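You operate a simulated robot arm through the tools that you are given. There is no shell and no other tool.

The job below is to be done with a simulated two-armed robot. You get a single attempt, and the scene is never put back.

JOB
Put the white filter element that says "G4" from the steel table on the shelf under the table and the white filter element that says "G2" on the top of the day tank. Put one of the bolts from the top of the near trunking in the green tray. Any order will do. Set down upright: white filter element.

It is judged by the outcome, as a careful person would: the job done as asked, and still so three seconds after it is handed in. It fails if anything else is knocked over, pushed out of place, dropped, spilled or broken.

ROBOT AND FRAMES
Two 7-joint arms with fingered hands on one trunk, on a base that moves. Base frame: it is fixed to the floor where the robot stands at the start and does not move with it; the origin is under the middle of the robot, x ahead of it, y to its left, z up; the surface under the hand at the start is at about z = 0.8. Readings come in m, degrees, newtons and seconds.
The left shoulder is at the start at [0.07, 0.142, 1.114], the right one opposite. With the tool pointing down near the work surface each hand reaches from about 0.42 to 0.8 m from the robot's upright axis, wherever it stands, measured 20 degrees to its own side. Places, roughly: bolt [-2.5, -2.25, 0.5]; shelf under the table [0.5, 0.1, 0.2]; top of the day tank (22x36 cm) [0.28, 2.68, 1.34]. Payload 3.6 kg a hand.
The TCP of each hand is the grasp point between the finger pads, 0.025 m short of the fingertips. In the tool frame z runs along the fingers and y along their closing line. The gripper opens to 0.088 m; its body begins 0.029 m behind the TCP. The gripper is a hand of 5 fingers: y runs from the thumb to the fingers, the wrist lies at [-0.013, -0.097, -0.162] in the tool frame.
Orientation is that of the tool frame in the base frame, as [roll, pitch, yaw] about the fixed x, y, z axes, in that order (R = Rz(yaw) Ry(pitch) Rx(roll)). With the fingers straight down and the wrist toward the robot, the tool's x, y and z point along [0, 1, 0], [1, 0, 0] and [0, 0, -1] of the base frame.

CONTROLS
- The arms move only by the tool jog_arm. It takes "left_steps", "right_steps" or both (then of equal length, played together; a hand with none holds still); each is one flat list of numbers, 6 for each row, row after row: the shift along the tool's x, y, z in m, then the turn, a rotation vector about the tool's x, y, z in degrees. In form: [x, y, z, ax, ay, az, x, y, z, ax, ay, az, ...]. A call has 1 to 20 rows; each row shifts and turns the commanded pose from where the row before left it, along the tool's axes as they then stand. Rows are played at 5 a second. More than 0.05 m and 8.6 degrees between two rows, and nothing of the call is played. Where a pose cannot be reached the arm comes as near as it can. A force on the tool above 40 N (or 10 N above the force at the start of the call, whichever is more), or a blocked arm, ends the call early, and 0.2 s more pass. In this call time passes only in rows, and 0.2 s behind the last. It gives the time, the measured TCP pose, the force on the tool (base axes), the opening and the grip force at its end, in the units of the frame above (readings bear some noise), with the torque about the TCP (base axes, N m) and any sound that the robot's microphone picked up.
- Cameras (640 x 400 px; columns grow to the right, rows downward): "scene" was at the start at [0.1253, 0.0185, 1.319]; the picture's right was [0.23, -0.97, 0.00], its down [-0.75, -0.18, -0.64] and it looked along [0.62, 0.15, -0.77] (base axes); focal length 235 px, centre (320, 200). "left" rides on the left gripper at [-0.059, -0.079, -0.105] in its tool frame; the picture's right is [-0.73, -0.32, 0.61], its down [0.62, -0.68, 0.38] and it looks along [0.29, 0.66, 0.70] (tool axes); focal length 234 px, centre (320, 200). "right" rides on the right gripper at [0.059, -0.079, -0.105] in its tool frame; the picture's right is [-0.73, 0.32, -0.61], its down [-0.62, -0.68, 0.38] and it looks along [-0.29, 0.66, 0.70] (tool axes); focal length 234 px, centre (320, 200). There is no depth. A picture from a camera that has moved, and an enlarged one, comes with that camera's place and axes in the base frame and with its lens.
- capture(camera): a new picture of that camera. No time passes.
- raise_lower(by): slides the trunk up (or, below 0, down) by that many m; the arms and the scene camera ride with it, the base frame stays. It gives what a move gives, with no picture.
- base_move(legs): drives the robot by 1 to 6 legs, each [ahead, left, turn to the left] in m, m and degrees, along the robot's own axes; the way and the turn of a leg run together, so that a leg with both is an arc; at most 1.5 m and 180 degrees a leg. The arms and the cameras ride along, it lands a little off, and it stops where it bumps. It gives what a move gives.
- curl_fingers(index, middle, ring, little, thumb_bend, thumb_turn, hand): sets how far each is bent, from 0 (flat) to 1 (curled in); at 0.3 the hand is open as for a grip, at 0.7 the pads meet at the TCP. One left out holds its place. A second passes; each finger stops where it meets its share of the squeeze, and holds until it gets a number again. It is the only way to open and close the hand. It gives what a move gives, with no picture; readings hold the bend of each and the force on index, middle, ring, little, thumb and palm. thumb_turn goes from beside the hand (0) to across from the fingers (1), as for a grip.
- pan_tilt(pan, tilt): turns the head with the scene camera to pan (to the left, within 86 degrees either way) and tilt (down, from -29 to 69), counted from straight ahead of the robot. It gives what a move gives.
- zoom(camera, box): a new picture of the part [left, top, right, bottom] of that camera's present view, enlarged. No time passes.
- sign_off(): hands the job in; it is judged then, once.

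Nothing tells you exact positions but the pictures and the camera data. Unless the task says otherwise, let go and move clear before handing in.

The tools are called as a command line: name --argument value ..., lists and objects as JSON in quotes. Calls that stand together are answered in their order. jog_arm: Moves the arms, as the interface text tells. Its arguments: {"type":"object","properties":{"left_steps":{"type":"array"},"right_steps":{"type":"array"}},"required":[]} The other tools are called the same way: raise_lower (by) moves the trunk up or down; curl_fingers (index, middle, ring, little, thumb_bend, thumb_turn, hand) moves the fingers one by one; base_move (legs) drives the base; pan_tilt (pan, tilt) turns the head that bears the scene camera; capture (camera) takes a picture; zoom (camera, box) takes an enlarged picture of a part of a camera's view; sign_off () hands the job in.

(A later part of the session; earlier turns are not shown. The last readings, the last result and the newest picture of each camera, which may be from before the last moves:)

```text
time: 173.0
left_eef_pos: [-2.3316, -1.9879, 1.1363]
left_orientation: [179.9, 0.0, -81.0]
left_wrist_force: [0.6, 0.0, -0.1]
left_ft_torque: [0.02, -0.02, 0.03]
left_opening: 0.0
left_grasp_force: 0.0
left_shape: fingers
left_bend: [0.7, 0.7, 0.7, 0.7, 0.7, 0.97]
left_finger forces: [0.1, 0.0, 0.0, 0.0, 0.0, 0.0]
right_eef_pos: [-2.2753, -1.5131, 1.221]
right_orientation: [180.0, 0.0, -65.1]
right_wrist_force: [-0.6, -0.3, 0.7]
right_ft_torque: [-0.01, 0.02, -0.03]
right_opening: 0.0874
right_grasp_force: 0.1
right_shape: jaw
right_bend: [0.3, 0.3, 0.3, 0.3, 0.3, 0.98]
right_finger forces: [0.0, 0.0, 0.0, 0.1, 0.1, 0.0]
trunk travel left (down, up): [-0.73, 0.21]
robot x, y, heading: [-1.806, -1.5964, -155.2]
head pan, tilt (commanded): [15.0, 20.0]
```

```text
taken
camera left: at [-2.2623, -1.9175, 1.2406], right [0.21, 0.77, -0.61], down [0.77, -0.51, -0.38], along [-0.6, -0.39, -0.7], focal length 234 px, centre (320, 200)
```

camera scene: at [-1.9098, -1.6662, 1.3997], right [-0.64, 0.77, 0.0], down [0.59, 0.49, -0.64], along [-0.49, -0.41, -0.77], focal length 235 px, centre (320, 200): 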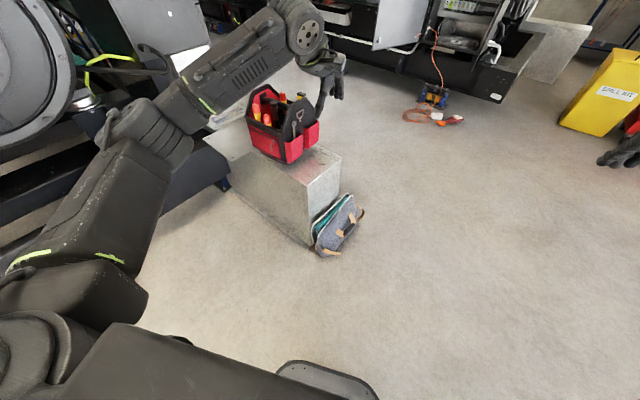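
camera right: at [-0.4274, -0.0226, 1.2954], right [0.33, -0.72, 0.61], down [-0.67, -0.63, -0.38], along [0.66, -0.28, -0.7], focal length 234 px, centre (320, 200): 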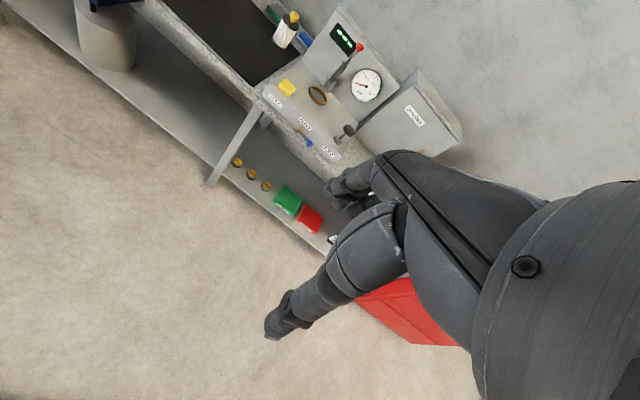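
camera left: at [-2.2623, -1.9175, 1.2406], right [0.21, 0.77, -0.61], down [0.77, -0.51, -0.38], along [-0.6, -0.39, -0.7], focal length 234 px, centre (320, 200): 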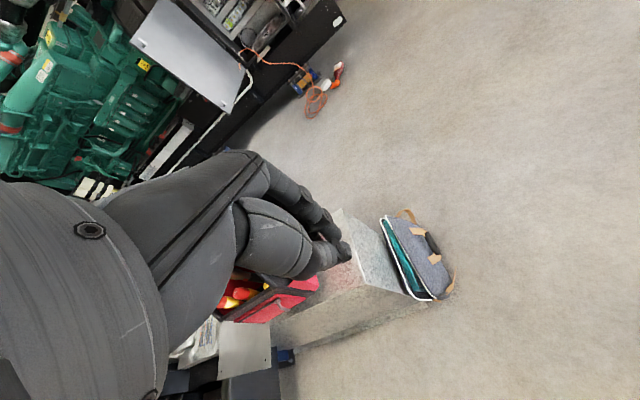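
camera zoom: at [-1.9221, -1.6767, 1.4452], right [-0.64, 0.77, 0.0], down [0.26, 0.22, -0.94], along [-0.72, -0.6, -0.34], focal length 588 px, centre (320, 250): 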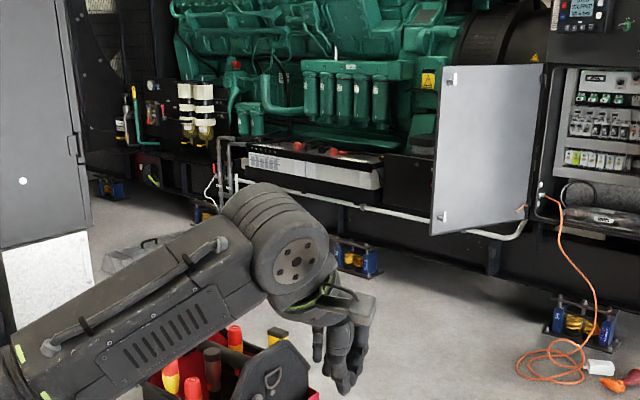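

zoom --camera "left" --box '[230, 160, 380, 300]'

zoom --camera "scene" --box '[300, 200, 350, 260]'

```text
2.86 times, centred on (305, 230) of left
camera zoom: at [-2.2623, -1.9175, 1.2406], right [0.21, 0.77, -0.61], down [0.77, -0.51, -0.38], along [-0.6, -0.39, -0.7], focal length 669 px, centre (363, 114)
```

zoom: 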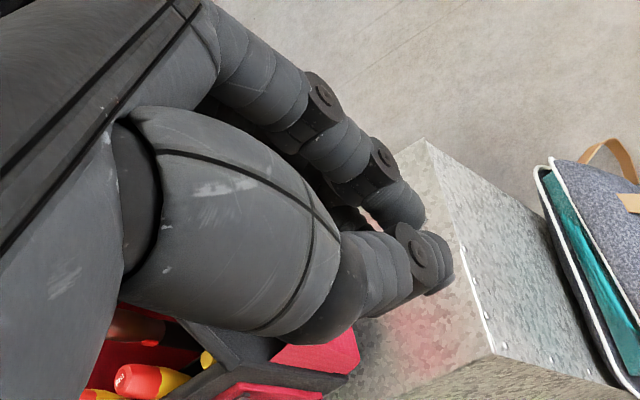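

```text
6.67 times, centred on (325, 230) of scene
camera zoom: at [-1.9221, -1.6767, 1.4452], right [-0.64, 0.77, 0.0], down [0.26, 0.22, -0.94], along [-0.72, -0.6, -0.34], focal length 1569 px, centre (287, 0)
```

zoom: 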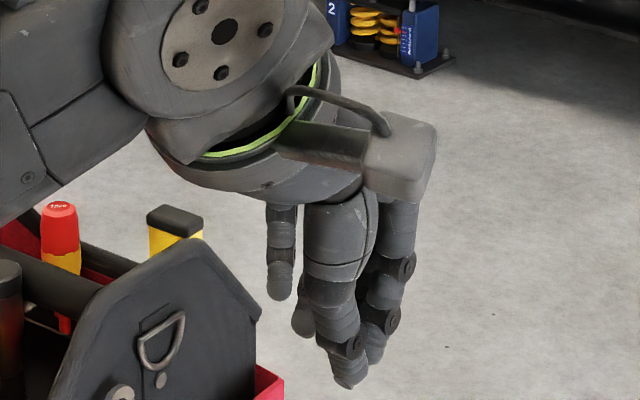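

The thumb tip reaches about 9 mm lower than the index tip when closed. I'll try a different finger combination in air (ring/little curled away, thumb bent more, index/middle less) to even out the tips.

curl_fingers --hand "left" --index 0.57 --middle 0.57 --ring 1.0 --little 1.0 --thumb_bend 0.85

zoom --camera "left" --box '[230, 160, 380, 300]'

zoom --camera "scene" --box '[300, 200, 350, 260]'

```text
time: 174.0
left_eef_pos: [-2.332, -1.989, 1.135]
left_orientation: [180.0, 0.0, -81.2]
left_wrist_force: [0.1, -0.1, 0.6]
left_ft_torque: [0.01, -0.02, 0.01]
left_opening: 0.0018
left_grasp_force: 0.0
left_shape: fingers
left_bend: [0.56, 0.56, 1.0, 1.0, 0.84, 0.97]
left_finger forces: [0.0, 0.0, 0.0, 0.0, 0.0, 0.0]
right_eef_pos: [-2.2764, -1.5126, 1.2212]
right_orientation: [-180.0, 0.0, -65.2]
right_wrist_force: [-0.2, 0.4, -0.8]
right_ft_torque: [0.0, -0.01, 0.01]
right_opening: 0.0878
right_grasp_force: 0.2
right_shape: jaw
right_bend: [0.3, 0.3, 0.3, 0.3, 0.3, 0.98]
right_finger forces: [0.0, 0.1, 0.0, 0.0, 0.0, 0.0]
trunk travel left (down, up): [-0.73, 0.21]
robot x, y, heading: [-1.8061, -1.5934, -155.2]
head pan, tilt (commanded): [15.0, 20.0]
```

```text
2.86 times, centred on (305, 230) of left
camera zoom: at [-2.2623, -1.9174, 1.2406], right [0.21, 0.77, -0.61], down [0.77, -0.51, -0.38], along [-0.6, -0.39, -0.7], focal length 669 px, centre (363, 114)
```

zoom: 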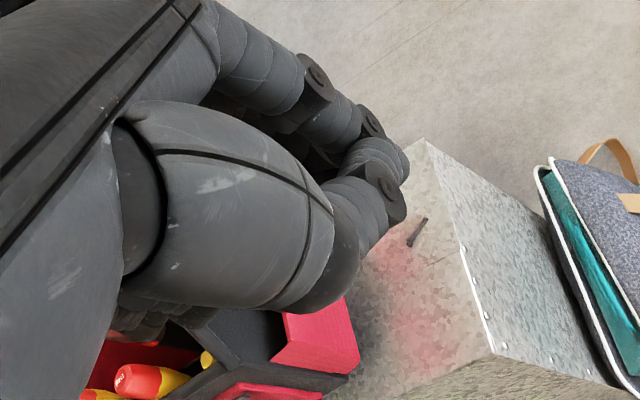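

```text
6.67 times, centred on (325, 230) of scene
camera zoom: at [-1.9221, -1.6767, 1.4452], right [-0.64, 0.77, 0.0], down [0.26, 0.22, -0.94], along [-0.72, -0.6, -0.34], focal length 1569 px, centre (287, 0)
```

zoom: 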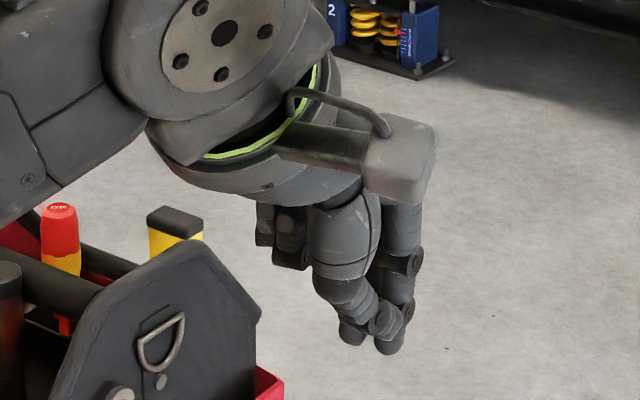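

To see the tips in profile, I'll rotate the left hand sideways in free air and raise it to camera height, with a candidate pinch pose set.

jog_arm --left_steps '[0, 0, -0.025, 0, 0, 8, 0, 0, -0.025, 0, 0, 8, 0, 0, -0.025, 0, 0, 8, 0, 0, -0.025, 0, 0, 8, 0, 0, -0.025, 0, 0, 8, 0, 0, -0.025, 0, 0, 8, 0, 0, -0.025, 0, 0, 8, 0, 0, -0.025, 0, 0, 8]'

curl_fingers --hand "left" --index 0.6 --middle 0.6 --ring 1.0 --little 1.0 --thumb_bend 0.77

capture --camera "scene"

```text
time: 175.8
left_eef_pos: [-2.2842, -1.9521, 1.2851]
left_orientation: [179.8, -0.4, -144.9]
left_wrist_force: [-0.3, 0.3, -0.3]
left_ft_torque: [0.04, 0.01, 0.01]
left_opening: 0.0015
left_grasp_force: 0.1
left_shape: fingers
left_bend: [0.55, 0.56, 1.0, 1.0, 0.84, 0.97]
left_finger forces: [0.1, 0.1, 0.0, 0.1, 0.0, 0.0]
left hand out of reach, approached as far as the arm can: row 6, 7, 8
right_eef_pos: [-2.2748, -1.5122, 1.2216]
right_orientation: [180.0, 0.0, -65.1]
right_wrist_force: [-0.7, 0.0, -0.8]
right_ft_torque: [0.0, -0.01, 0.01]
right_opening: 0.0876
right_grasp_force: 0.1
right_shape: jaw
right_bend: [0.3, 0.3, 0.3, 0.3, 0.3, 0.98]
right_finger forces: [0.0, 0.0, 0.0, 0.0, 0.1, 0.0]
trunk travel left (down, up): [-0.73, 0.21]
robot x, y, heading: [-1.8046, -1.5986, -155.1]
head pan, tilt (commanded): [15.0, 20.0]
```

```text
time: 176.8
left_eef_pos: [-2.2857, -1.9518, 1.2846]
left_orientation: [179.9, -0.3, -145.0]
left_wrist_force: [-0.2, -0.2, 0.7]
left_ft_torque: [0.02, -0.02, 0.02]
left_opening: 0.0002
left_grasp_force: 0.0
left_shape: fingers
left_bend: [0.6, 0.6, 1.0, 1.0, 0.77, 0.97]
left_finger forces: [0.0, 0.1, 0.2, 0.1, 0.1, 0.1]
right_eef_pos: [-2.2765, -1.5128, 1.2202]
right_orientation: [179.9, 0.0, -65.1]
right_wrist_force: [-0.1, -0.2, 0.0]
right_ft_torque: [-0.01, 0.0, 0.01]
right_opening: 0.0874
right_grasp_force: 0.0
right_shape: jaw
right_bend: [0.3, 0.3, 0.3, 0.3, 0.3, 0.98]
right_finger forces: [0.0, 0.0, 0.0, 0.0, 0.1, 0.0]
trunk travel left (down, up): [-0.73, 0.21]
robot x, y, heading: [-1.8059, -1.5967, -155.0]
head pan, tilt (commanded): [15.0, 20.0]
```

```text
taken
camera scene: at [-1.922, -1.677, 1.4452], right [-0.64, 0.77, 0.0], down [0.26, 0.22, -0.94], along [-0.72, -0.6, -0.34], focal length 235 px, centre (320, 200)
```

scene: 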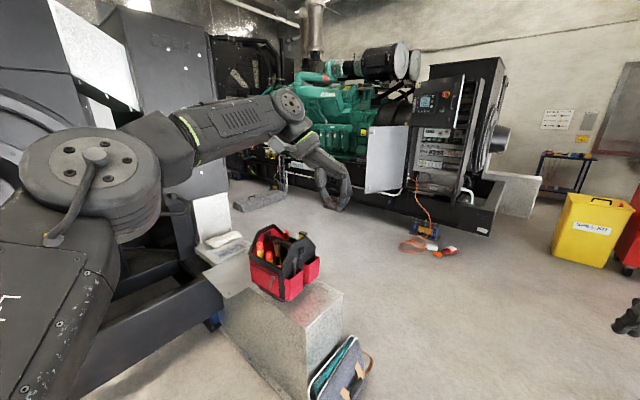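

zoom --camera "scene" --box '[285, 120, 365, 220]'

```text
4.00 times, centred on (325, 170) of scene
camera zoom: at [-1.922, -1.677, 1.4452], right [-0.64, 0.77, 0.0], down [0.26, 0.22, -0.94], along [-0.72, -0.6, -0.34], focal length 942 px, centre (300, 320)
```

zoom: 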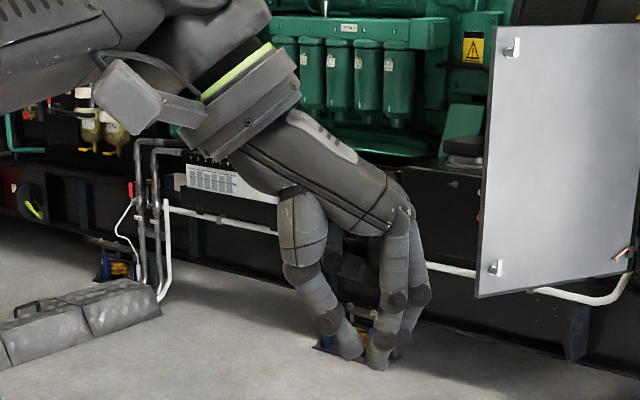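

Good profile view: at thumb 0.77 / index 0.60 the tips are nearly level, meeting about 12 mm forward of and 26–29 mm below the TCP. I'll check the pre-grasp opening too.

curl_fingers --hand "left" --index 0.42 --middle 0.42 --thumb_bend 0.75

zoom --camera "scene" --box '[285, 120, 365, 220]'

```text
time: 177.8
left_eef_pos: [-2.2858, -1.95, 1.2857]
left_orientation: [180.0, -0.3, -144.8]
left_wrist_force: [-0.2, 1.1, 0.5]
left_ft_torque: [-0.01, -0.01, 0.0]
left_opening: 0.0209
left_grasp_force: 0.1
left_shape: fingers
left_bend: [0.42, 0.42, 1.0, 1.0, 0.75, 0.97]
left_finger forces: [0.1, 0.0, 0.0, 0.1, 0.0, 0.1]
right_eef_pos: [-2.2762, -1.5122, 1.2202]
right_orientation: [179.9, 0.0, -65.1]
right_wrist_force: [1.2, 0.0, 0.1]
right_ft_torque: [0.0, 0.0, 0.01]
right_opening: 0.0878
right_grasp_force: 0.0
right_shape: jaw
right_bend: [0.3, 0.3, 0.3, 0.3, 0.3, 0.98]
right_finger forces: [0.0, 0.0, 0.0, 0.0, 0.0, 0.1]
trunk travel left (down, up): [-0.73, 0.21]
robot x, y, heading: [-1.8045, -1.601, -155.2]
head pan, tilt (commanded): [15.0, 20.0]
```

```text
4.00 times, centred on (325, 170) of scene
camera zoom: at [-1.9222, -1.6767, 1.4452], right [-0.64, 0.77, 0.0], down [0.26, 0.22, -0.94], along [-0.72, -0.6, -0.34], focal length 942 px, centre (300, 320)
```

zoom: 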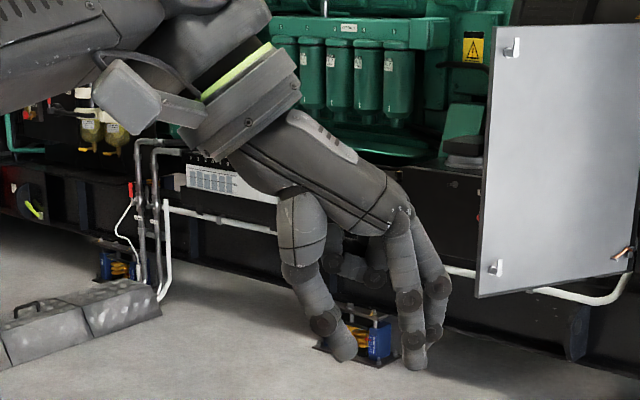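

The pre-grasp has a ~22 mm gap with level tips — good for the bolt. I'll rotate the hand back to the bolt's orientation, lower the trunk a bit, and drive closer.

jog_arm --left_steps '[0, 0, 0.015, 0, 0, -8, 0, 0, 0.015, 0, 0, -8, 0, 0, 0.015, 0, 0, -8, 0, 0, 0.015, 0, 0, -8, 0, 0, 0.015, 0, 0, -8, 0, 0, 0.015, 0, 0, -8, 0, 0, 0.015, 0, 0, -8, 0, 0, 0.015, 0, 0, -8, 0, 0, 0.015, 0, 0, -8, 0, 0, 0.015, 0, 0, -8, 0, 0, 0, 0, 0, -4]'

base_move --legs '[[0.24, 0.05, 0]]'

pan_tilt --pan 10 --tilt 50

capture --camera "scene"

capture --camera "left"

```text
time: 180.2
left_eef_pos: [-2.2842, -1.9518, 1.1343]
left_orientation: [179.9, -0.1, -61.1]
left_wrist_force: [0.1, 0.4, 0.4]
left_ft_torque: [0.0, 0.01, -0.03]
left_opening: 0.0207
left_grasp_force: 0.0
left_shape: fingers
left_bend: [0.42, 0.42, 1.0, 1.0, 0.75, 0.97]
left_finger forces: [0.0, 0.0, 0.1, 0.0, 0.1, 0.0]
right_eef_pos: [-2.2749, -1.5127, 1.2202]
right_orientation: [179.9, -0.1, -65.2]
right_wrist_force: [0.5, 0.7, 0.1]
right_ft_torque: [-0.02, 0.01, -0.03]
right_opening: 0.0876
right_grasp_force: 0.1
right_shape: jaw
right_bend: [0.3, 0.3, 0.3, 0.3, 0.3, 0.98]
right_finger forces: [0.1, 0.0, 0.1, 0.0, 0.0, 0.0]
trunk travel left (down, up): [-0.73, 0.21]
robot x, y, heading: [-1.8091, -1.5977, -155.2]
head pan, tilt (commanded): [15.0, 20.0]
```

```text
time: 182.1
left_eef_pos: [-2.4818, -2.0978, 1.1361]
left_orientation: [179.9, 0.0, -61.0]
left_wrist_force: [-1.0, 0.7, -0.4]
left_ft_torque: [0.03, -0.03, -0.01]
left_opening: 0.0209
left_grasp_force: 0.0
left_shape: fingers
left_bend: [0.42, 0.42, 1.0, 1.0, 0.75, 0.97]
left_finger forces: [0.0, 0.0, 0.0, 0.0, 0.0, 0.1]
right_eef_pos: [-2.4723, -1.6589, 1.221]
right_orientation: [179.9, 0.0, -65.1]
right_wrist_force: [-1.2, 0.6, -0.3]
right_ft_torque: [0.01, 0.01, -0.01]
right_opening: 0.0876
right_grasp_force: 0.1
right_shape: jaw
right_bend: [0.3, 0.3, 0.3, 0.3, 0.3, 0.98]
right_finger forces: [0.0, 0.0, 0.0, 0.1, 0.0, 0.1]
trunk travel left (down, up): [-0.73, 0.21]
robot x, y, heading: [-1.9987, -1.7468, -155.1]
head pan, tilt (commanded): [15.0, 20.0]
```

```text
time: 183.0
left_eef_pos: [-2.4817, -2.098, 1.1351]
left_orientation: [179.9, 0.0, -60.9]
left_wrist_force: [-0.6, -0.1, 0.2]
left_ft_torque: [-0.01, -0.02, 0.01]
left_opening: 0.0208
left_grasp_force: 0.1
left_shape: fingers
left_bend: [0.42, 0.42, 1.0, 1.0, 0.75, 0.97]
left_finger forces: [0.0, 0.0, 0.0, 0.0, 0.1, 0.1]
right_eef_pos: [-2.4736, -1.6587, 1.2212]
right_orientation: [179.8, 0.0, -65.0]
right_wrist_force: [0.5, 0.3, 0.3]
right_ft_torque: [0.0, -0.01, 0.02]
right_opening: 0.0877
right_grasp_force: 0.2
right_shape: jaw
right_bend: [0.3, 0.3, 0.3, 0.3, 0.3, 0.98]
right_finger forces: [0.0, 0.1, 0.1, 0.0, 0.1, 0.0]
trunk travel left (down, up): [-0.73, 0.21]
robot x, y, heading: [-2.0041, -1.7439, -155.2]
head pan, tilt (commanded): [10.0, 50.0]
```

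```text
taken
camera scene: at [-2.1112, -1.8081, 1.3998], right [-0.57, 0.82, 0.0], down [0.63, 0.44, -0.64], along [-0.53, -0.37, -0.77], focal length 235 px, centre (320, 200)
```

scene: 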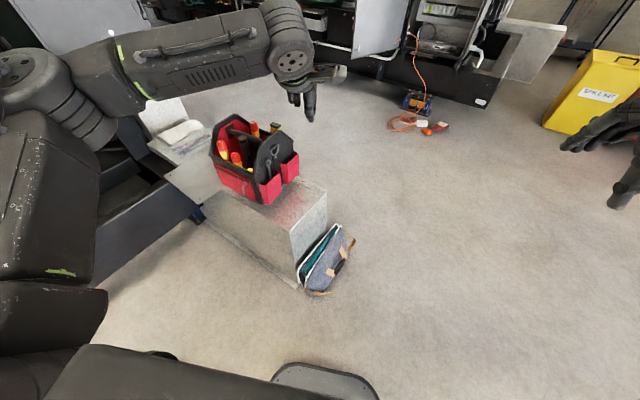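

```text
taken
camera left: at [-2.4406, -2.0082, 1.2401], right [-0.07, 0.79, -0.61], down [0.9, -0.22, -0.38], along [-0.43, -0.57, -0.7], focal length 234 px, centre (320, 200)
```

left: 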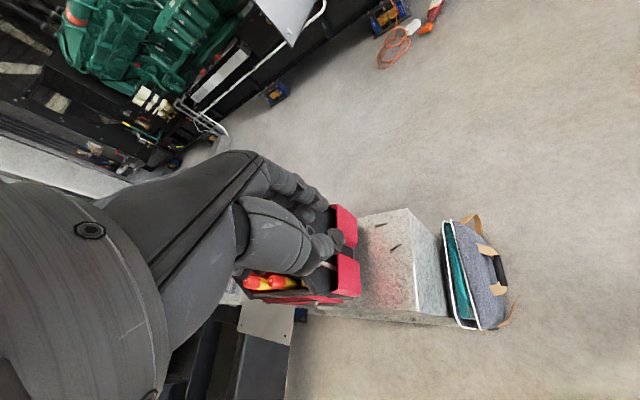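

Closer now. I'll zoom on the bolts from both cameras to refine the position of the nearer bolt.

zoom --camera "left" --box '[350, 200, 430, 280]'

zoom --camera "scene" --box '[270, 170, 340, 240]'

```text
5.00 times, centred on (390, 240) of left
camera zoom: at [-2.4406, -2.0082, 1.2401], right [-0.07, 0.79, -0.61], down [0.9, -0.22, -0.38], along [-0.43, -0.57, -0.7], focal length 1171 px, centre (-30, 0)
```

zoom: 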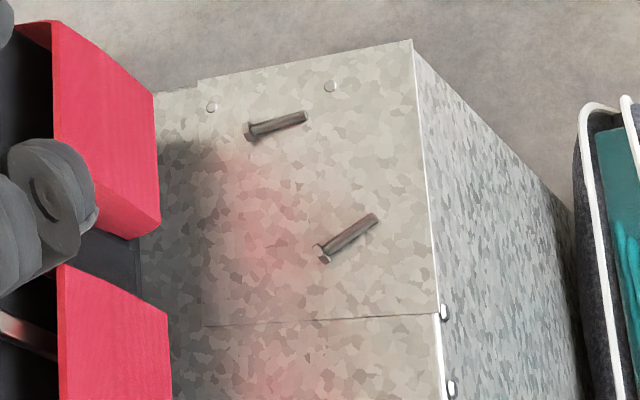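

```text
5.71 times, centred on (305, 205) of scene
camera zoom: at [-2.1112, -1.8081, 1.3998], right [-0.57, 0.82, 0.0], down [0.63, 0.44, -0.64], along [-0.53, -0.37, -0.77], focal length 1345 px, centre (406, 171)
```

zoom: 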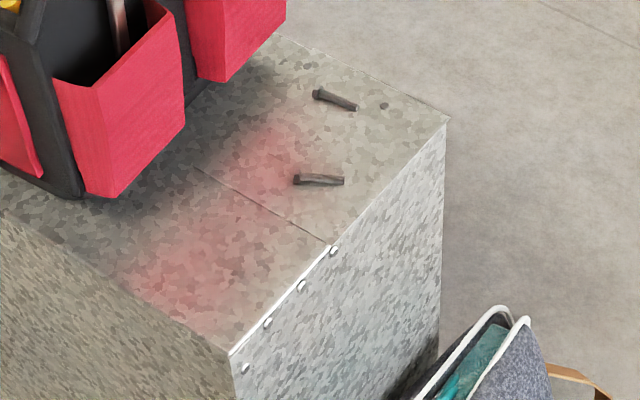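

Estimates of the surface height vary between 0.575 and 0.60 m, so I'll refine as I approach. Driving 0.1 m closer and lowering the trunk.

base_move --legs '[[0.1, 0, 0]]'

raise_lower --by -0.25

capture --camera "left"

capture --camera "scene"

```text
time: 184.2
left_eef_pos: [-2.5714, -2.1412, 1.136]
left_orientation: [180.0, 0.1, -61.0]
left_wrist_force: [-0.6, -0.2, -0.4]
left_ft_torque: [0.01, -0.03, -0.02]
left_opening: 0.021
left_grasp_force: 0.0
left_shape: fingers
left_bend: [0.42, 0.42, 1.0, 1.0, 0.75, 0.97]
left_finger forces: [0.0, 0.0, 0.1, 0.0, 0.0, 0.0]
right_eef_pos: [-2.5627, -1.7019, 1.2206]
right_orientation: [179.9, 0.0, -65.0]
right_wrist_force: [0.7, -0.7, -0.3]
right_ft_torque: [0.02, 0.0, -0.03]
right_opening: 0.0878
right_grasp_force: 0.0
right_shape: jaw
right_bend: [0.3, 0.3, 0.3, 0.3, 0.3, 0.98]
right_finger forces: [0.1, 0.0, 0.0, 0.0, 0.0, 0.0]
trunk travel left (down, up): [-0.73, 0.21]
robot x, y, heading: [-2.0943, -1.7888, -155.3]
head pan, tilt (commanded): [10.0, 50.0]
```

```text
time: 186.7
left_eef_pos: [-2.573, -2.1394, 0.8846]
left_orientation: [180.0, 0.0, -61.0]
left_wrist_force: [1.0, 0.3, 0.5]
left_ft_torque: [0.02, -0.01, 0.01]
left_opening: 0.021
left_grasp_force: 0.0
left_shape: fingers
left_bend: [0.42, 0.42, 1.0, 1.0, 0.75, 0.97]
left_finger forces: [0.0, 0.1, 0.1, 0.0, 0.0, 0.1]
right_eef_pos: [-2.5637, -1.7014, 0.9712]
right_orientation: [-179.9, -0.1, -65.0]
right_wrist_force: [-0.6, -0.1, 0.2]
right_ft_torque: [0.02, -0.02, 0.01]
right_opening: 0.0876
right_grasp_force: 0.1
right_shape: jaw
right_bend: [0.3, 0.3, 0.3, 0.3, 0.3, 0.98]
right_finger forces: [0.1, 0.0, 0.1, 0.1, 0.0, 0.0]
trunk travel left (down, up): [-0.48, 0.46]
robot x, y, heading: [-2.0948, -1.7864, -154.8]
head pan, tilt (commanded): [10.0, 50.0]
```

```text
taken
camera left: at [-2.531, -2.0505, 0.9901], right [-0.07, 0.79, -0.61], down [0.9, -0.22, -0.38], along [-0.43, -0.57, -0.7], focal length 234 px, centre (320, 200)
```

left: 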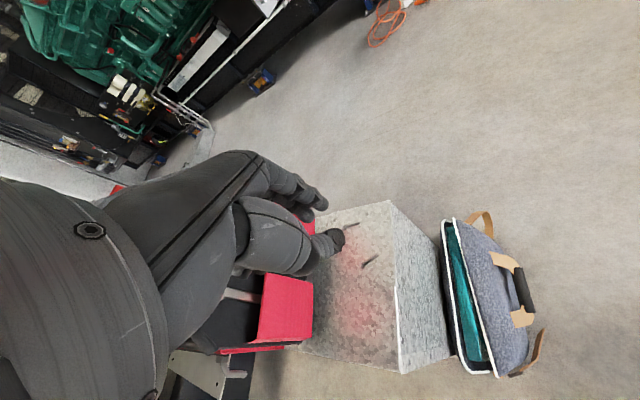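

```text
taken
camera scene: at [-2.2016, -1.8503, 1.1497], right [-0.57, 0.82, 0.0], down [0.63, 0.44, -0.64], along [-0.53, -0.37, -0.77], focal length 235 px, centre (320, 200)
```

scene: 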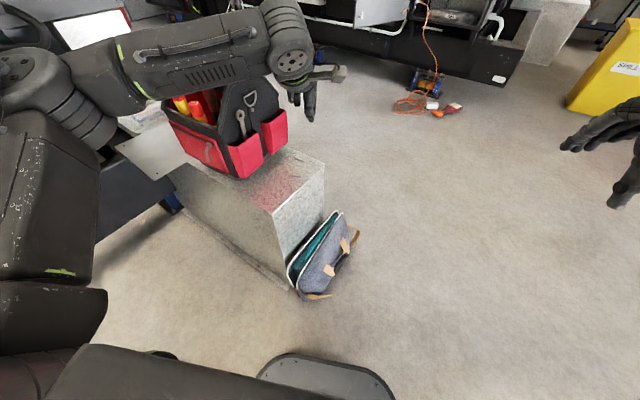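

zoom --camera "left" --box '[310, 200, 410, 290]'

zoom --camera "scene" --box '[240, 130, 340, 220]'

```text
4.44 times, centred on (360, 245) of left
camera zoom: at [-2.531, -2.0505, 0.9901], right [-0.07, 0.79, -0.61], down [0.9, -0.22, -0.38], along [-0.43, -0.57, -0.7], focal length 1041 px, centre (142, 0)
```

zoom: 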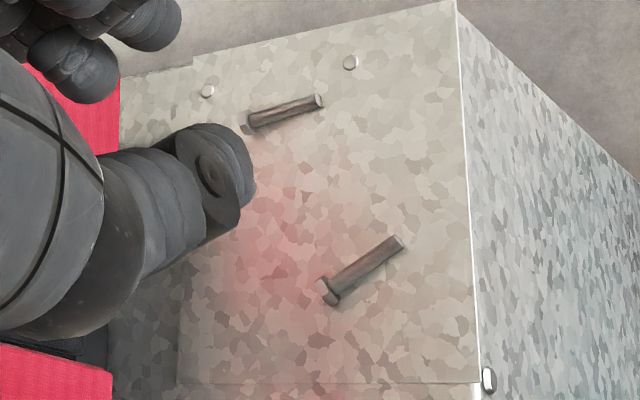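

```text
4.44 times, centred on (290, 175) of scene
camera zoom: at [-2.2016, -1.8503, 1.1497], right [-0.57, 0.82, 0.0], down [0.63, 0.44, -0.64], along [-0.53, -0.37, -0.77], focal length 1046 px, centre (453, 311)
```

zoom: 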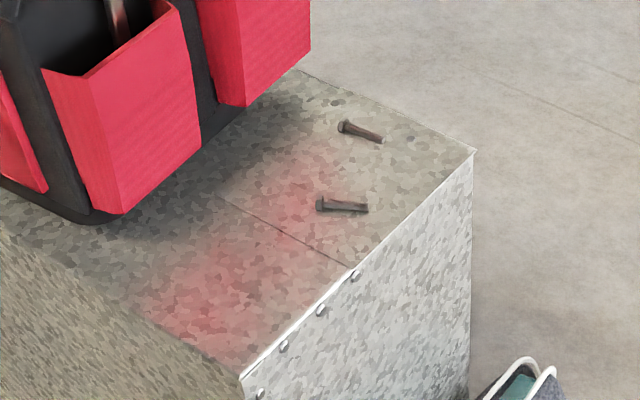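

Bolt B is about 38 mm long (M6-like). A thumb–index pinch is cleanest, so I'll curl the middle finger away too, and look at where the thumb and index tips appear in the hand camera.

curl_fingers --hand "left" --index 0.6 --middle 1.0 --thumb_bend 0.72

zoom --camera "left" --box '[270, 160, 430, 290]'

curl_fingers --hand "left" --index 0.44

zoom --camera "left" --box '[270, 160, 430, 290]'

```text
time: 187.7
left_eef_pos: [-2.5733, -2.14, 0.8846]
left_orientation: [-179.9, 0.0, -61.0]
left_wrist_force: [-0.2, -0.8, -1.1]
left_ft_torque: [0.0, 0.0, -0.03]
left_opening: 0.0062
left_grasp_force: 0.0
left_shape: fingers
left_bend: [0.6, 1.0, 1.0, 1.0, 0.72, 0.97]
left_finger forces: [0.0, 0.0, 0.0, 0.0, 0.1, 0.1]
right_eef_pos: [-2.5636, -1.7029, 0.9713]
right_orientation: [-180.0, 0.1, -64.9]
right_wrist_force: [-0.2, -0.2, -0.2]
right_ft_torque: [0.02, 0.01, -0.03]
right_opening: 0.0877
right_grasp_force: 0.1
right_shape: jaw
right_bend: [0.3, 0.3, 0.3, 0.3, 0.3, 0.98]
right_finger forces: [0.0, 0.1, 0.1, 0.0, 0.0, 0.0]
trunk travel left (down, up): [-0.48, 0.46]
robot x, y, heading: [-2.0974, -1.7865, -154.8]
head pan, tilt (commanded): [10.0, 50.0]
```

```text
3.08 times, centred on (350, 225) of left
camera zoom: at [-2.531, -2.0505, 0.99], right [-0.07, 0.79, -0.61], down [0.9, -0.22, -0.38], along [-0.43, -0.57, -0.7], focal length 720 px, centre (228, 123)
```

zoom: 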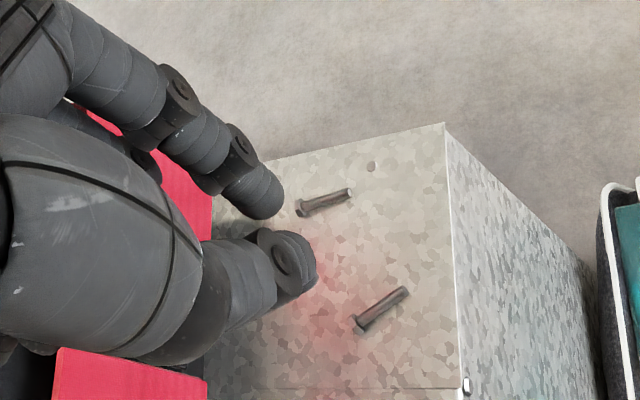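

```text
time: 188.7
left_eef_pos: [-2.5726, -2.1419, 0.8848]
left_orientation: [-179.9, 0.1, -61.0]
left_wrist_force: [-0.3, -0.9, -0.4]
left_ft_torque: [0.01, 0.02, 0.03]
left_opening: 0.0233
left_grasp_force: 0.0
left_shape: fingers
left_bend: [0.44, 1.0, 1.0, 1.0, 0.72, 0.97]
left_finger forces: [0.0, 0.0, 0.0, 0.0, 0.0, 0.0]
right_eef_pos: [-2.5648, -1.7023, 0.9702]
right_orientation: [-179.9, 0.1, -65.0]
right_wrist_force: [-0.4, 0.4, 0.4]
right_ft_torque: [0.01, -0.01, -0.03]
right_opening: 0.0877
right_grasp_force: 0.1
right_shape: jaw
right_bend: [0.3, 0.3, 0.3, 0.3, 0.3, 0.98]
right_finger forces: [0.1, 0.1, 0.0, 0.0, 0.1, 0.0]
trunk travel left (down, up): [-0.48, 0.46]
robot x, y, heading: [-2.096, -1.7872, -155.0]
head pan, tilt (commanded): [10.0, 50.0]
```

```text
3.08 times, centred on (350, 225) of left
camera zoom: at [-2.5311, -2.0505, 0.99], right [-0.07, 0.79, -0.61], down [0.9, -0.22, -0.38], along [-0.43, -0.57, -0.7], focal length 720 px, centre (228, 123)
```

zoom: 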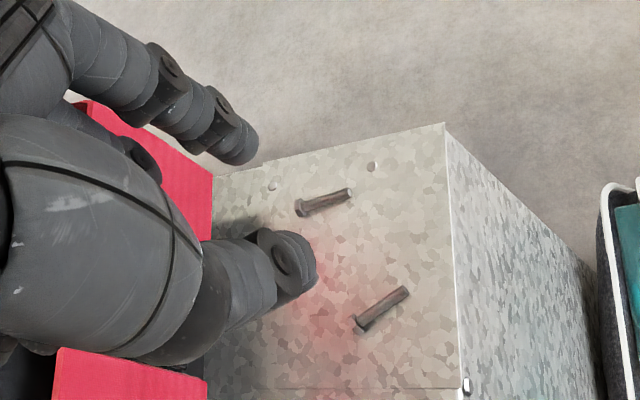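

The pinch geometry is now clear: the bolt should sit at tool (−0.0075, 0.014). I'll move over it and stop about 7 cm above to re-measure.

jog_arm --left_steps '[0.0188, 0.0207, 0.01, 0, 0, 0, 0.0188, 0.0207, 0.01, 0, 0, 0, 0.0188, 0.0207, 0.01, 0, 0, 0, 0.0188, 0.0208, 0.01, 0, 0, 0, 0, 0, 0.035, 0, 0, 0, 0, 0, 0.035, 0, 0, 0, 0, 0, 0.035, 0, 0, 0, 0, 0, 0.035, 0, 0, 0]'

capture --camera "left"

zoom --camera "left" --box '[270, 160, 430, 290]'

capture --camera "scene"

```text
time: 190.5
left_eef_pos: [-2.608, -2.2464, 0.7032]
left_orientation: [-179.9, 0.0, -61.0]
left_wrist_force: [0.0, 0.1, -0.1]
left_ft_torque: [-0.02, 0.0, 0.0]
left_opening: 0.0232
left_grasp_force: 0.0
left_shape: fingers
left_bend: [0.44, 1.0, 1.0, 1.0, 0.72, 0.97]
left_finger forces: [0.0, 0.1, 0.0, 0.1, 0.0, 0.0]
right_eef_pos: [-2.5643, -1.7025, 0.9724]
right_orientation: [-180.0, 0.0, -65.0]
right_wrist_force: [-0.1, 0.1, -0.8]
right_ft_torque: [0.02, 0.0, 0.03]
right_opening: 0.0879
right_grasp_force: 0.0
right_shape: jaw
right_bend: [0.3, 0.3, 0.3, 0.3, 0.3, 0.98]
right_finger forces: [0.0, 0.0, 0.0, 0.1, 0.0, 0.1]
trunk travel left (down, up): [-0.48, 0.46]
robot x, y, heading: [-2.0918, -1.7866, -155.0]
head pan, tilt (commanded): [10.0, 50.0]
```

```text
taken
camera left: at [-2.5676, -2.1559, 0.8085], right [-0.07, 0.79, -0.61], down [0.9, -0.22, -0.38], along [-0.43, -0.57, -0.7], focal length 234 px, centre (320, 200)
```

left: 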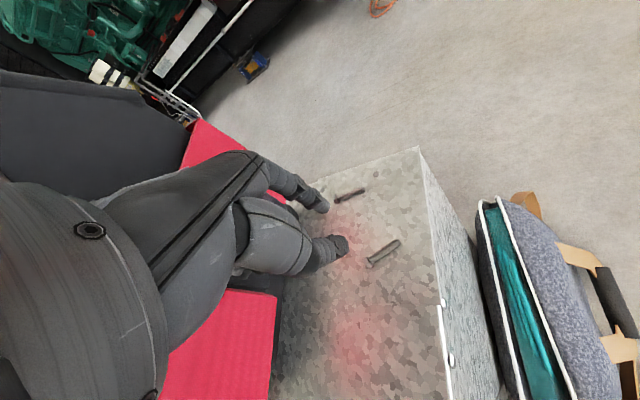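

```text
3.08 times, centred on (350, 225) of left
camera zoom: at [-2.5676, -2.1559, 0.8085], right [-0.07, 0.79, -0.61], down [0.9, -0.22, -0.38], along [-0.43, -0.57, -0.7], focal length 720 px, centre (228, 123)
```

zoom: 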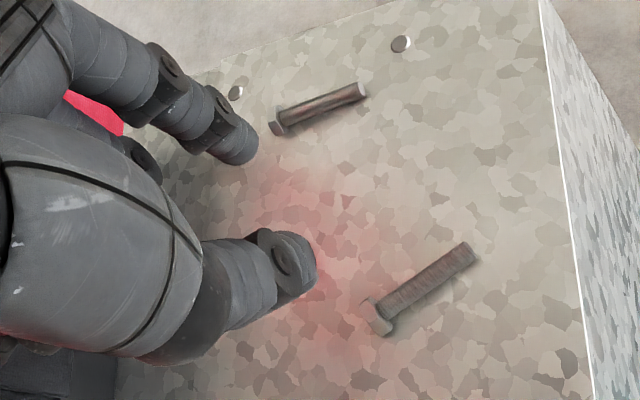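

```text
taken
camera scene: at [-2.202, -1.8506, 1.1497], right [-0.57, 0.82, 0.0], down [0.63, 0.44, -0.64], along [-0.53, -0.37, -0.77], focal length 235 px, centre (320, 200)
```

scene: 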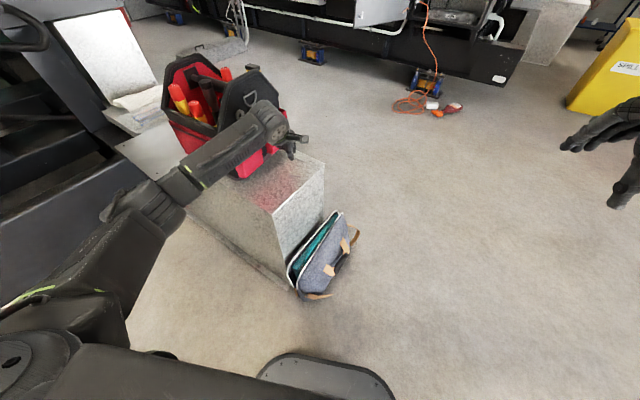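

Well aligned; a small shift of ~2–3 mm is needed. Descending another 5 cm with that correction, then checking.

jog_arm --left_steps '[0.001, 0.002, 0.025, 0, 0, 0, 0, 0.001, 0.025, 0, 0, 0]'

zoom --camera "left" --box '[270, 160, 430, 290]'

zoom --camera "scene" --box '[240, 90, 340, 190]'

```text
time: 191.1
left_eef_pos: [-2.612, -2.25, 0.6544]
left_orientation: [179.9, 0.0, -61.0]
left_wrist_force: [-0.1, 0.9, 0.5]
left_ft_torque: [-0.02, -0.03, 0.02]
left_opening: 0.0233
left_grasp_force: 0.0
left_shape: fingers
left_bend: [0.44, 1.0, 1.0, 1.0, 0.72, 0.97]
left_finger forces: [0.0, 0.1, 0.1, 0.1, 0.0, 0.0]
right_eef_pos: [-2.5635, -1.7018, 0.9707]
right_orientation: [-180.0, 0.0, -64.9]
right_wrist_force: [0.9, -0.3, 0.6]
right_ft_torque: [0.01, 0.03, -0.02]
right_opening: 0.0878
right_grasp_force: 0.2
right_shape: jaw
right_bend: [0.3, 0.3, 0.3, 0.3, 0.3, 0.98]
right_finger forces: [0.0, 0.1, 0.1, 0.0, 0.1, 0.0]
trunk travel left (down, up): [-0.48, 0.46]
robot x, y, heading: [-2.0949, -1.7842, -155.0]
head pan, tilt (commanded): [10.0, 50.0]
```

```text
3.08 times, centred on (350, 225) of left
camera zoom: at [-2.5697, -2.159, 0.7593], right [-0.07, 0.79, -0.61], down [0.9, -0.22, -0.38], along [-0.43, -0.57, -0.7], focal length 720 px, centre (228, 123)
```

zoom: 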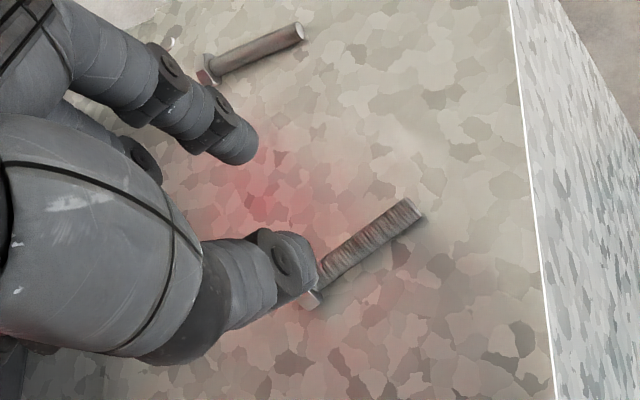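

```text
4.00 times, centred on (290, 140) of scene
camera zoom: at [-2.2018, -1.8503, 1.1497], right [-0.57, 0.82, 0.0], down [0.63, 0.44, -0.64], along [-0.53, -0.37, -0.77], focal length 942 px, centre (440, 440)
```

zoom: 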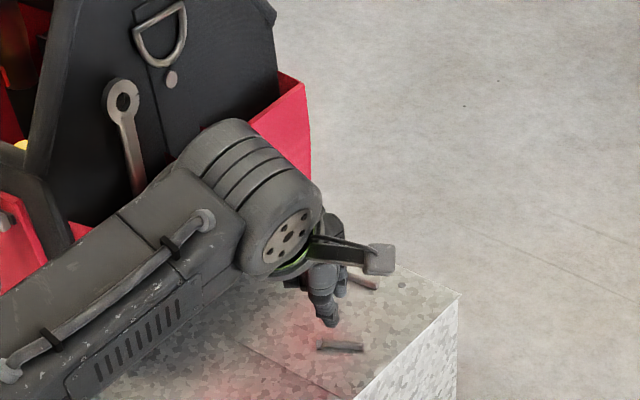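

Alignment is good to ~2 mm. Descending 2.5 cm more and checking again.

jog_arm --left_steps '[0.001, 0.001, 0.0125, 0, 0, 0, 0, 0, 0.0125, 0, 0, 0]'

zoom --camera "left" --box '[270, 160, 430, 290]'

zoom --camera "scene" --box '[280, 130, 340, 190]'

```text
time: 191.7
left_eef_pos: [-2.6124, -2.2511, 0.631]
left_orientation: [180.0, 0.0, -61.0]
left_wrist_force: [-0.6, 0.7, 0.2]
left_ft_torque: [-0.01, -0.04, 0.05]
left_opening: 0.0234
left_grasp_force: 0.1
left_shape: fingers
left_bend: [0.44, 1.0, 1.0, 1.0, 0.72, 0.97]
left_finger forces: [0.0, 0.0, 0.0, 0.1, 0.1, 0.0]
right_eef_pos: [-2.5639, -1.7022, 0.971]
right_orientation: [179.9, -0.1, -65.0]
right_wrist_force: [0.3, 0.3, 0.2]
right_ft_torque: [-0.01, 0.0, -0.02]
right_opening: 0.0874
right_grasp_force: 0.0
right_shape: jaw
right_bend: [0.3, 0.3, 0.3, 0.3, 0.3, 0.98]
right_finger forces: [0.0, 0.1, 0.0, 0.0, 0.0, 0.0]
trunk travel left (down, up): [-0.48, 0.46]
robot x, y, heading: [-2.0933, -1.7833, -154.9]
head pan, tilt (commanded): [10.0, 50.0]
```

```text
3.08 times, centred on (350, 225) of left
camera zoom: at [-2.5701, -2.1612, 0.7356], right [-0.07, 0.79, -0.61], down [0.9, -0.22, -0.38], along [-0.43, -0.57, -0.7], focal length 720 px, centre (228, 123)
```

zoom: 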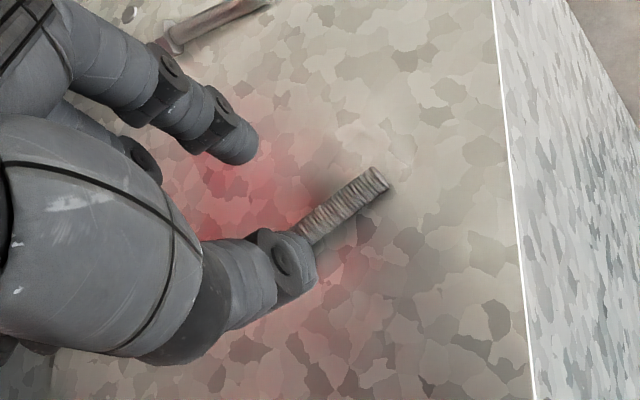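

```text
6.67 times, centred on (310, 160) of scene
camera zoom: at [-2.2017, -1.8504, 1.1497], right [-0.57, 0.82, 0.0], down [0.63, 0.44, -0.64], along [-0.53, -0.37, -0.77], focal length 1569 px, centre (387, 467)
```

zoom: 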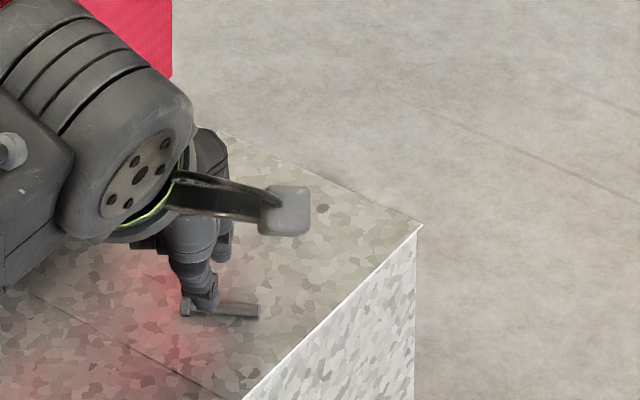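

The bolt sits just beyond the thumb face as planned. Descending in small steps while watching force.

jog_arm --left_steps '[0, 0, 0.005, 0, 0, 0]'

jog_arm --left_steps '[0, 0, 0.004, 0, 0, 0]'

zoom --camera "left" --box '[270, 160, 430, 290]'

zoom --camera "scene" --box '[280, 130, 340, 190]'

```text
time: 192.1
left_eef_pos: [-2.6115, -2.2521, 0.6249]
left_orientation: [179.9, 0.1, -61.0]
left_wrist_force: [-0.1, 0.4, 0.4]
left_ft_torque: [0.0, -0.01, -0.03]
left_opening: 0.0232
left_grasp_force: 0.0
left_shape: fingers
left_bend: [0.44, 1.0, 1.0, 1.0, 0.72, 0.97]
left_finger forces: [0.1, 0.0, 0.0, 0.0, 0.0, 0.0]
right_eef_pos: [-2.5641, -1.7011, 0.9702]
right_orientation: [-179.9, 0.0, -65.0]
right_wrist_force: [0.1, -0.4, -0.1]
right_ft_torque: [0.02, -0.03, 0.0]
right_opening: 0.0879
right_grasp_force: 0.0
right_shape: jaw
right_bend: [0.3, 0.3, 0.3, 0.3, 0.3, 0.98]
right_finger forces: [0.0, 0.0, 0.0, 0.1, 0.0, 0.1]
trunk travel left (down, up): [-0.48, 0.46]
robot x, y, heading: [-2.0967, -1.7875, -155.0]
head pan, tilt (commanded): [10.0, 50.0]
```

```text
time: 192.5
left_eef_pos: [-2.6112, -2.2511, 0.621]
left_orientation: [180.0, 0.0, -61.0]
left_wrist_force: [-0.6, 0.3, 0.1]
left_ft_torque: [0.03, 0.0, 0.0]
left_opening: 0.0234
left_grasp_force: 0.1
left_shape: fingers
left_bend: [0.44, 1.0, 1.0, 1.0, 0.72, 0.97]
left_finger forces: [0.1, 0.0, 0.0, 0.1, 0.0, 0.1]
right_eef_pos: [-2.565, -1.7026, 0.971]
right_orientation: [-179.9, 0.0, -65.0]
right_wrist_force: [0.1, -0.1, 0.1]
right_ft_torque: [0.02, 0.0, 0.0]
right_opening: 0.0879
right_grasp_force: 0.0
right_shape: jaw
right_bend: [0.3, 0.3, 0.3, 0.3, 0.3, 0.98]
right_finger forces: [0.0, 0.0, 0.1, 0.0, 0.0, 0.0]
trunk travel left (down, up): [-0.48, 0.46]
robot x, y, heading: [-2.0927, -1.7872, -154.9]
head pan, tilt (commanded): [10.0, 50.0]
```

```text
3.08 times, centred on (350, 225) of left
camera zoom: at [-2.5701, -2.1608, 0.7262], right [-0.07, 0.79, -0.61], down [0.9, -0.22, -0.38], along [-0.43, -0.57, -0.7], focal length 720 px, centre (228, 123)
```

zoom: 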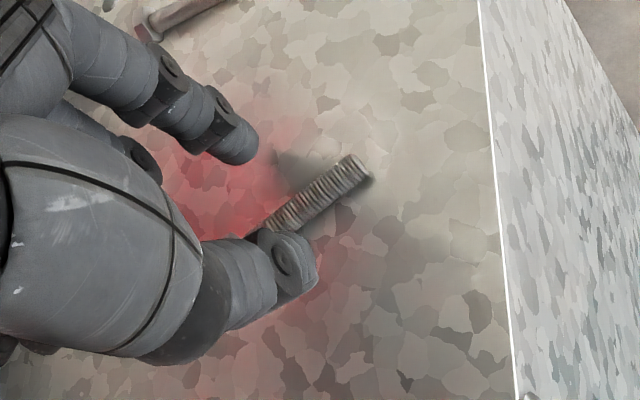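

```text
6.67 times, centred on (310, 160) of scene
camera zoom: at [-2.2018, -1.8504, 1.1497], right [-0.57, 0.82, 0.0], down [0.63, 0.44, -0.64], along [-0.53, -0.37, -0.77], focal length 1569 px, centre (387, 467)
```

zoom: 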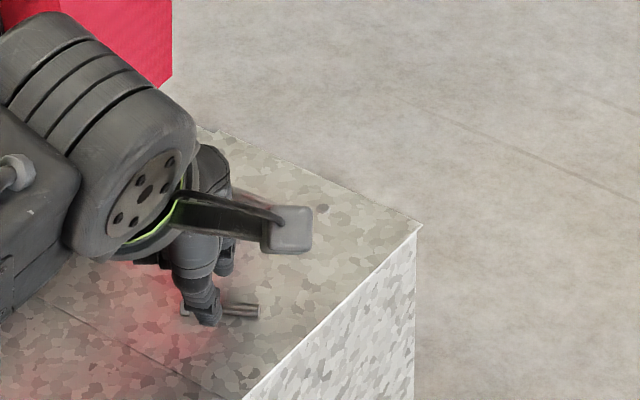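

jog_arm --left_steps '[0, 0, 0.003, 0, 0, 0]'

jog_arm --left_steps '[0, 0, 0.003, 0, 0, 0]'

jog_arm --left_steps '[0, 0, 0.002, 0, 0, 0]'

zoom --camera "left" --box '[270, 160, 430, 290]'

zoom --camera "scene" --box '[280, 130, 340, 190]'

```text
time: 192.9
left_eef_pos: [-2.6117, -2.2497, 0.6166]
left_orientation: [-179.9, 0.0, -61.1]
left_wrist_force: [-0.5, -0.8, 0.2]
left_ft_torque: [-0.01, 0.01, 0.02]
left_opening: 0.0234
left_grasp_force: 0.1
left_shape: fingers
left_bend: [0.44, 1.0, 1.0, 1.0, 0.72, 0.97]
left_finger forces: [0.0, 0.1, 0.0, 0.1, 0.0, 0.0]
right_eef_pos: [-2.564, -1.7033, 0.9705]
right_orientation: [180.0, -0.1, -65.0]
right_wrist_force: [-0.3, 0.2, -1.0]
right_ft_torque: [-0.02, -0.02, 0.0]
right_opening: 0.0878
right_grasp_force: 0.1
right_shape: jaw
right_bend: [0.3, 0.3, 0.3, 0.3, 0.3, 0.98]
right_finger forces: [0.0, 0.1, 0.0, 0.1, 0.0, 0.0]
trunk travel left (down, up): [-0.48, 0.46]
robot x, y, heading: [-2.0946, -1.7848, -155.0]
head pan, tilt (commanded): [10.0, 50.0]
```

```text
time: 193.3
left_eef_pos: [-2.6101, -2.2509, 0.6144]
left_orientation: [180.0, -0.1, -61.0]
left_wrist_force: [0.4, -0.7, -1.1]
left_ft_torque: [-0.01, 0.02, 0.02]
left_opening: 0.0232
left_grasp_force: 0.0
left_shape: fingers
left_bend: [0.44, 1.0, 1.0, 1.0, 0.72, 0.97]
left_finger forces: [0.1, 0.0, 0.0, 0.0, 0.0, 0.0]
right_eef_pos: [-2.5637, -1.7025, 0.9707]
right_orientation: [-180.0, 0.0, -64.9]
right_wrist_force: [-0.2, -0.4, -0.9]
right_ft_torque: [0.0, 0.03, 0.01]
right_opening: 0.0878
right_grasp_force: 0.1
right_shape: jaw
right_bend: [0.3, 0.3, 0.3, 0.3, 0.3, 0.98]
right_finger forces: [0.1, 0.0, 0.1, 0.0, 0.0, 0.0]
trunk travel left (down, up): [-0.48, 0.46]
robot x, y, heading: [-2.0949, -1.787, -154.8]
head pan, tilt (commanded): [10.0, 50.0]
```

```text
time: 193.7
left_eef_pos: [-2.6114, -2.2506, 0.6126]
left_orientation: [180.0, 0.0, -61.1]
left_wrist_force: [0.2, 0.4, 0.0]
left_ft_torque: [0.03, -0.01, 0.04]
left_opening: 0.0234
left_grasp_force: 0.1
left_shape: fingers
left_bend: [0.44, 1.0, 1.0, 1.0, 0.72, 0.97]
left_finger forces: [0.2, 0.1, 0.1, 0.0, 0.0, 0.0]
right_eef_pos: [-2.5644, -1.702, 0.9715]
right_orientation: [-180.0, -0.1, -65.0]
right_wrist_force: [-0.2, -0.1, 0.6]
right_ft_torque: [0.0, 0.0, 0.04]
right_opening: 0.0877
right_grasp_force: 0.2
right_shape: jaw
right_bend: [0.3, 0.3, 0.3, 0.3, 0.3, 0.98]
right_finger forces: [0.0, 0.1, 0.0, 0.0, 0.1, 0.0]
trunk travel left (down, up): [-0.48, 0.46]
robot x, y, heading: [-2.0936, -1.7897, -155.1]
head pan, tilt (commanded): [10.0, 50.0]
```

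```text
3.08 times, centred on (350, 225) of left
camera zoom: at [-2.57, -2.1598, 0.7177], right [-0.07, 0.79, -0.61], down [0.9, -0.22, -0.38], along [-0.43, -0.57, -0.7], focal length 720 px, centre (228, 123)
```

zoom: 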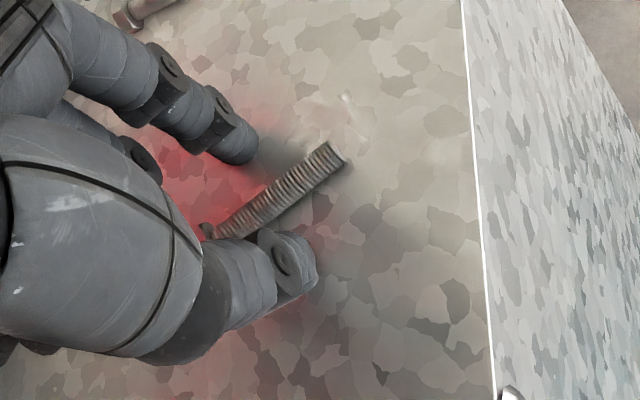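

```text
6.67 times, centred on (310, 160) of scene
camera zoom: at [-2.2018, -1.8503, 1.1497], right [-0.57, 0.82, 0.0], down [0.63, 0.44, -0.64], along [-0.53, -0.37, -0.77], focal length 1569 px, centre (387, 467)
```

zoom: 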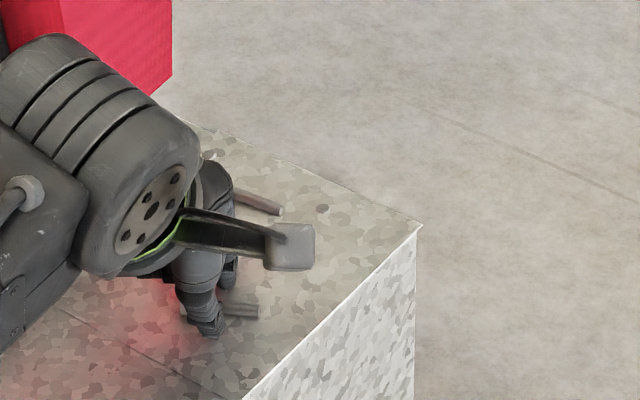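

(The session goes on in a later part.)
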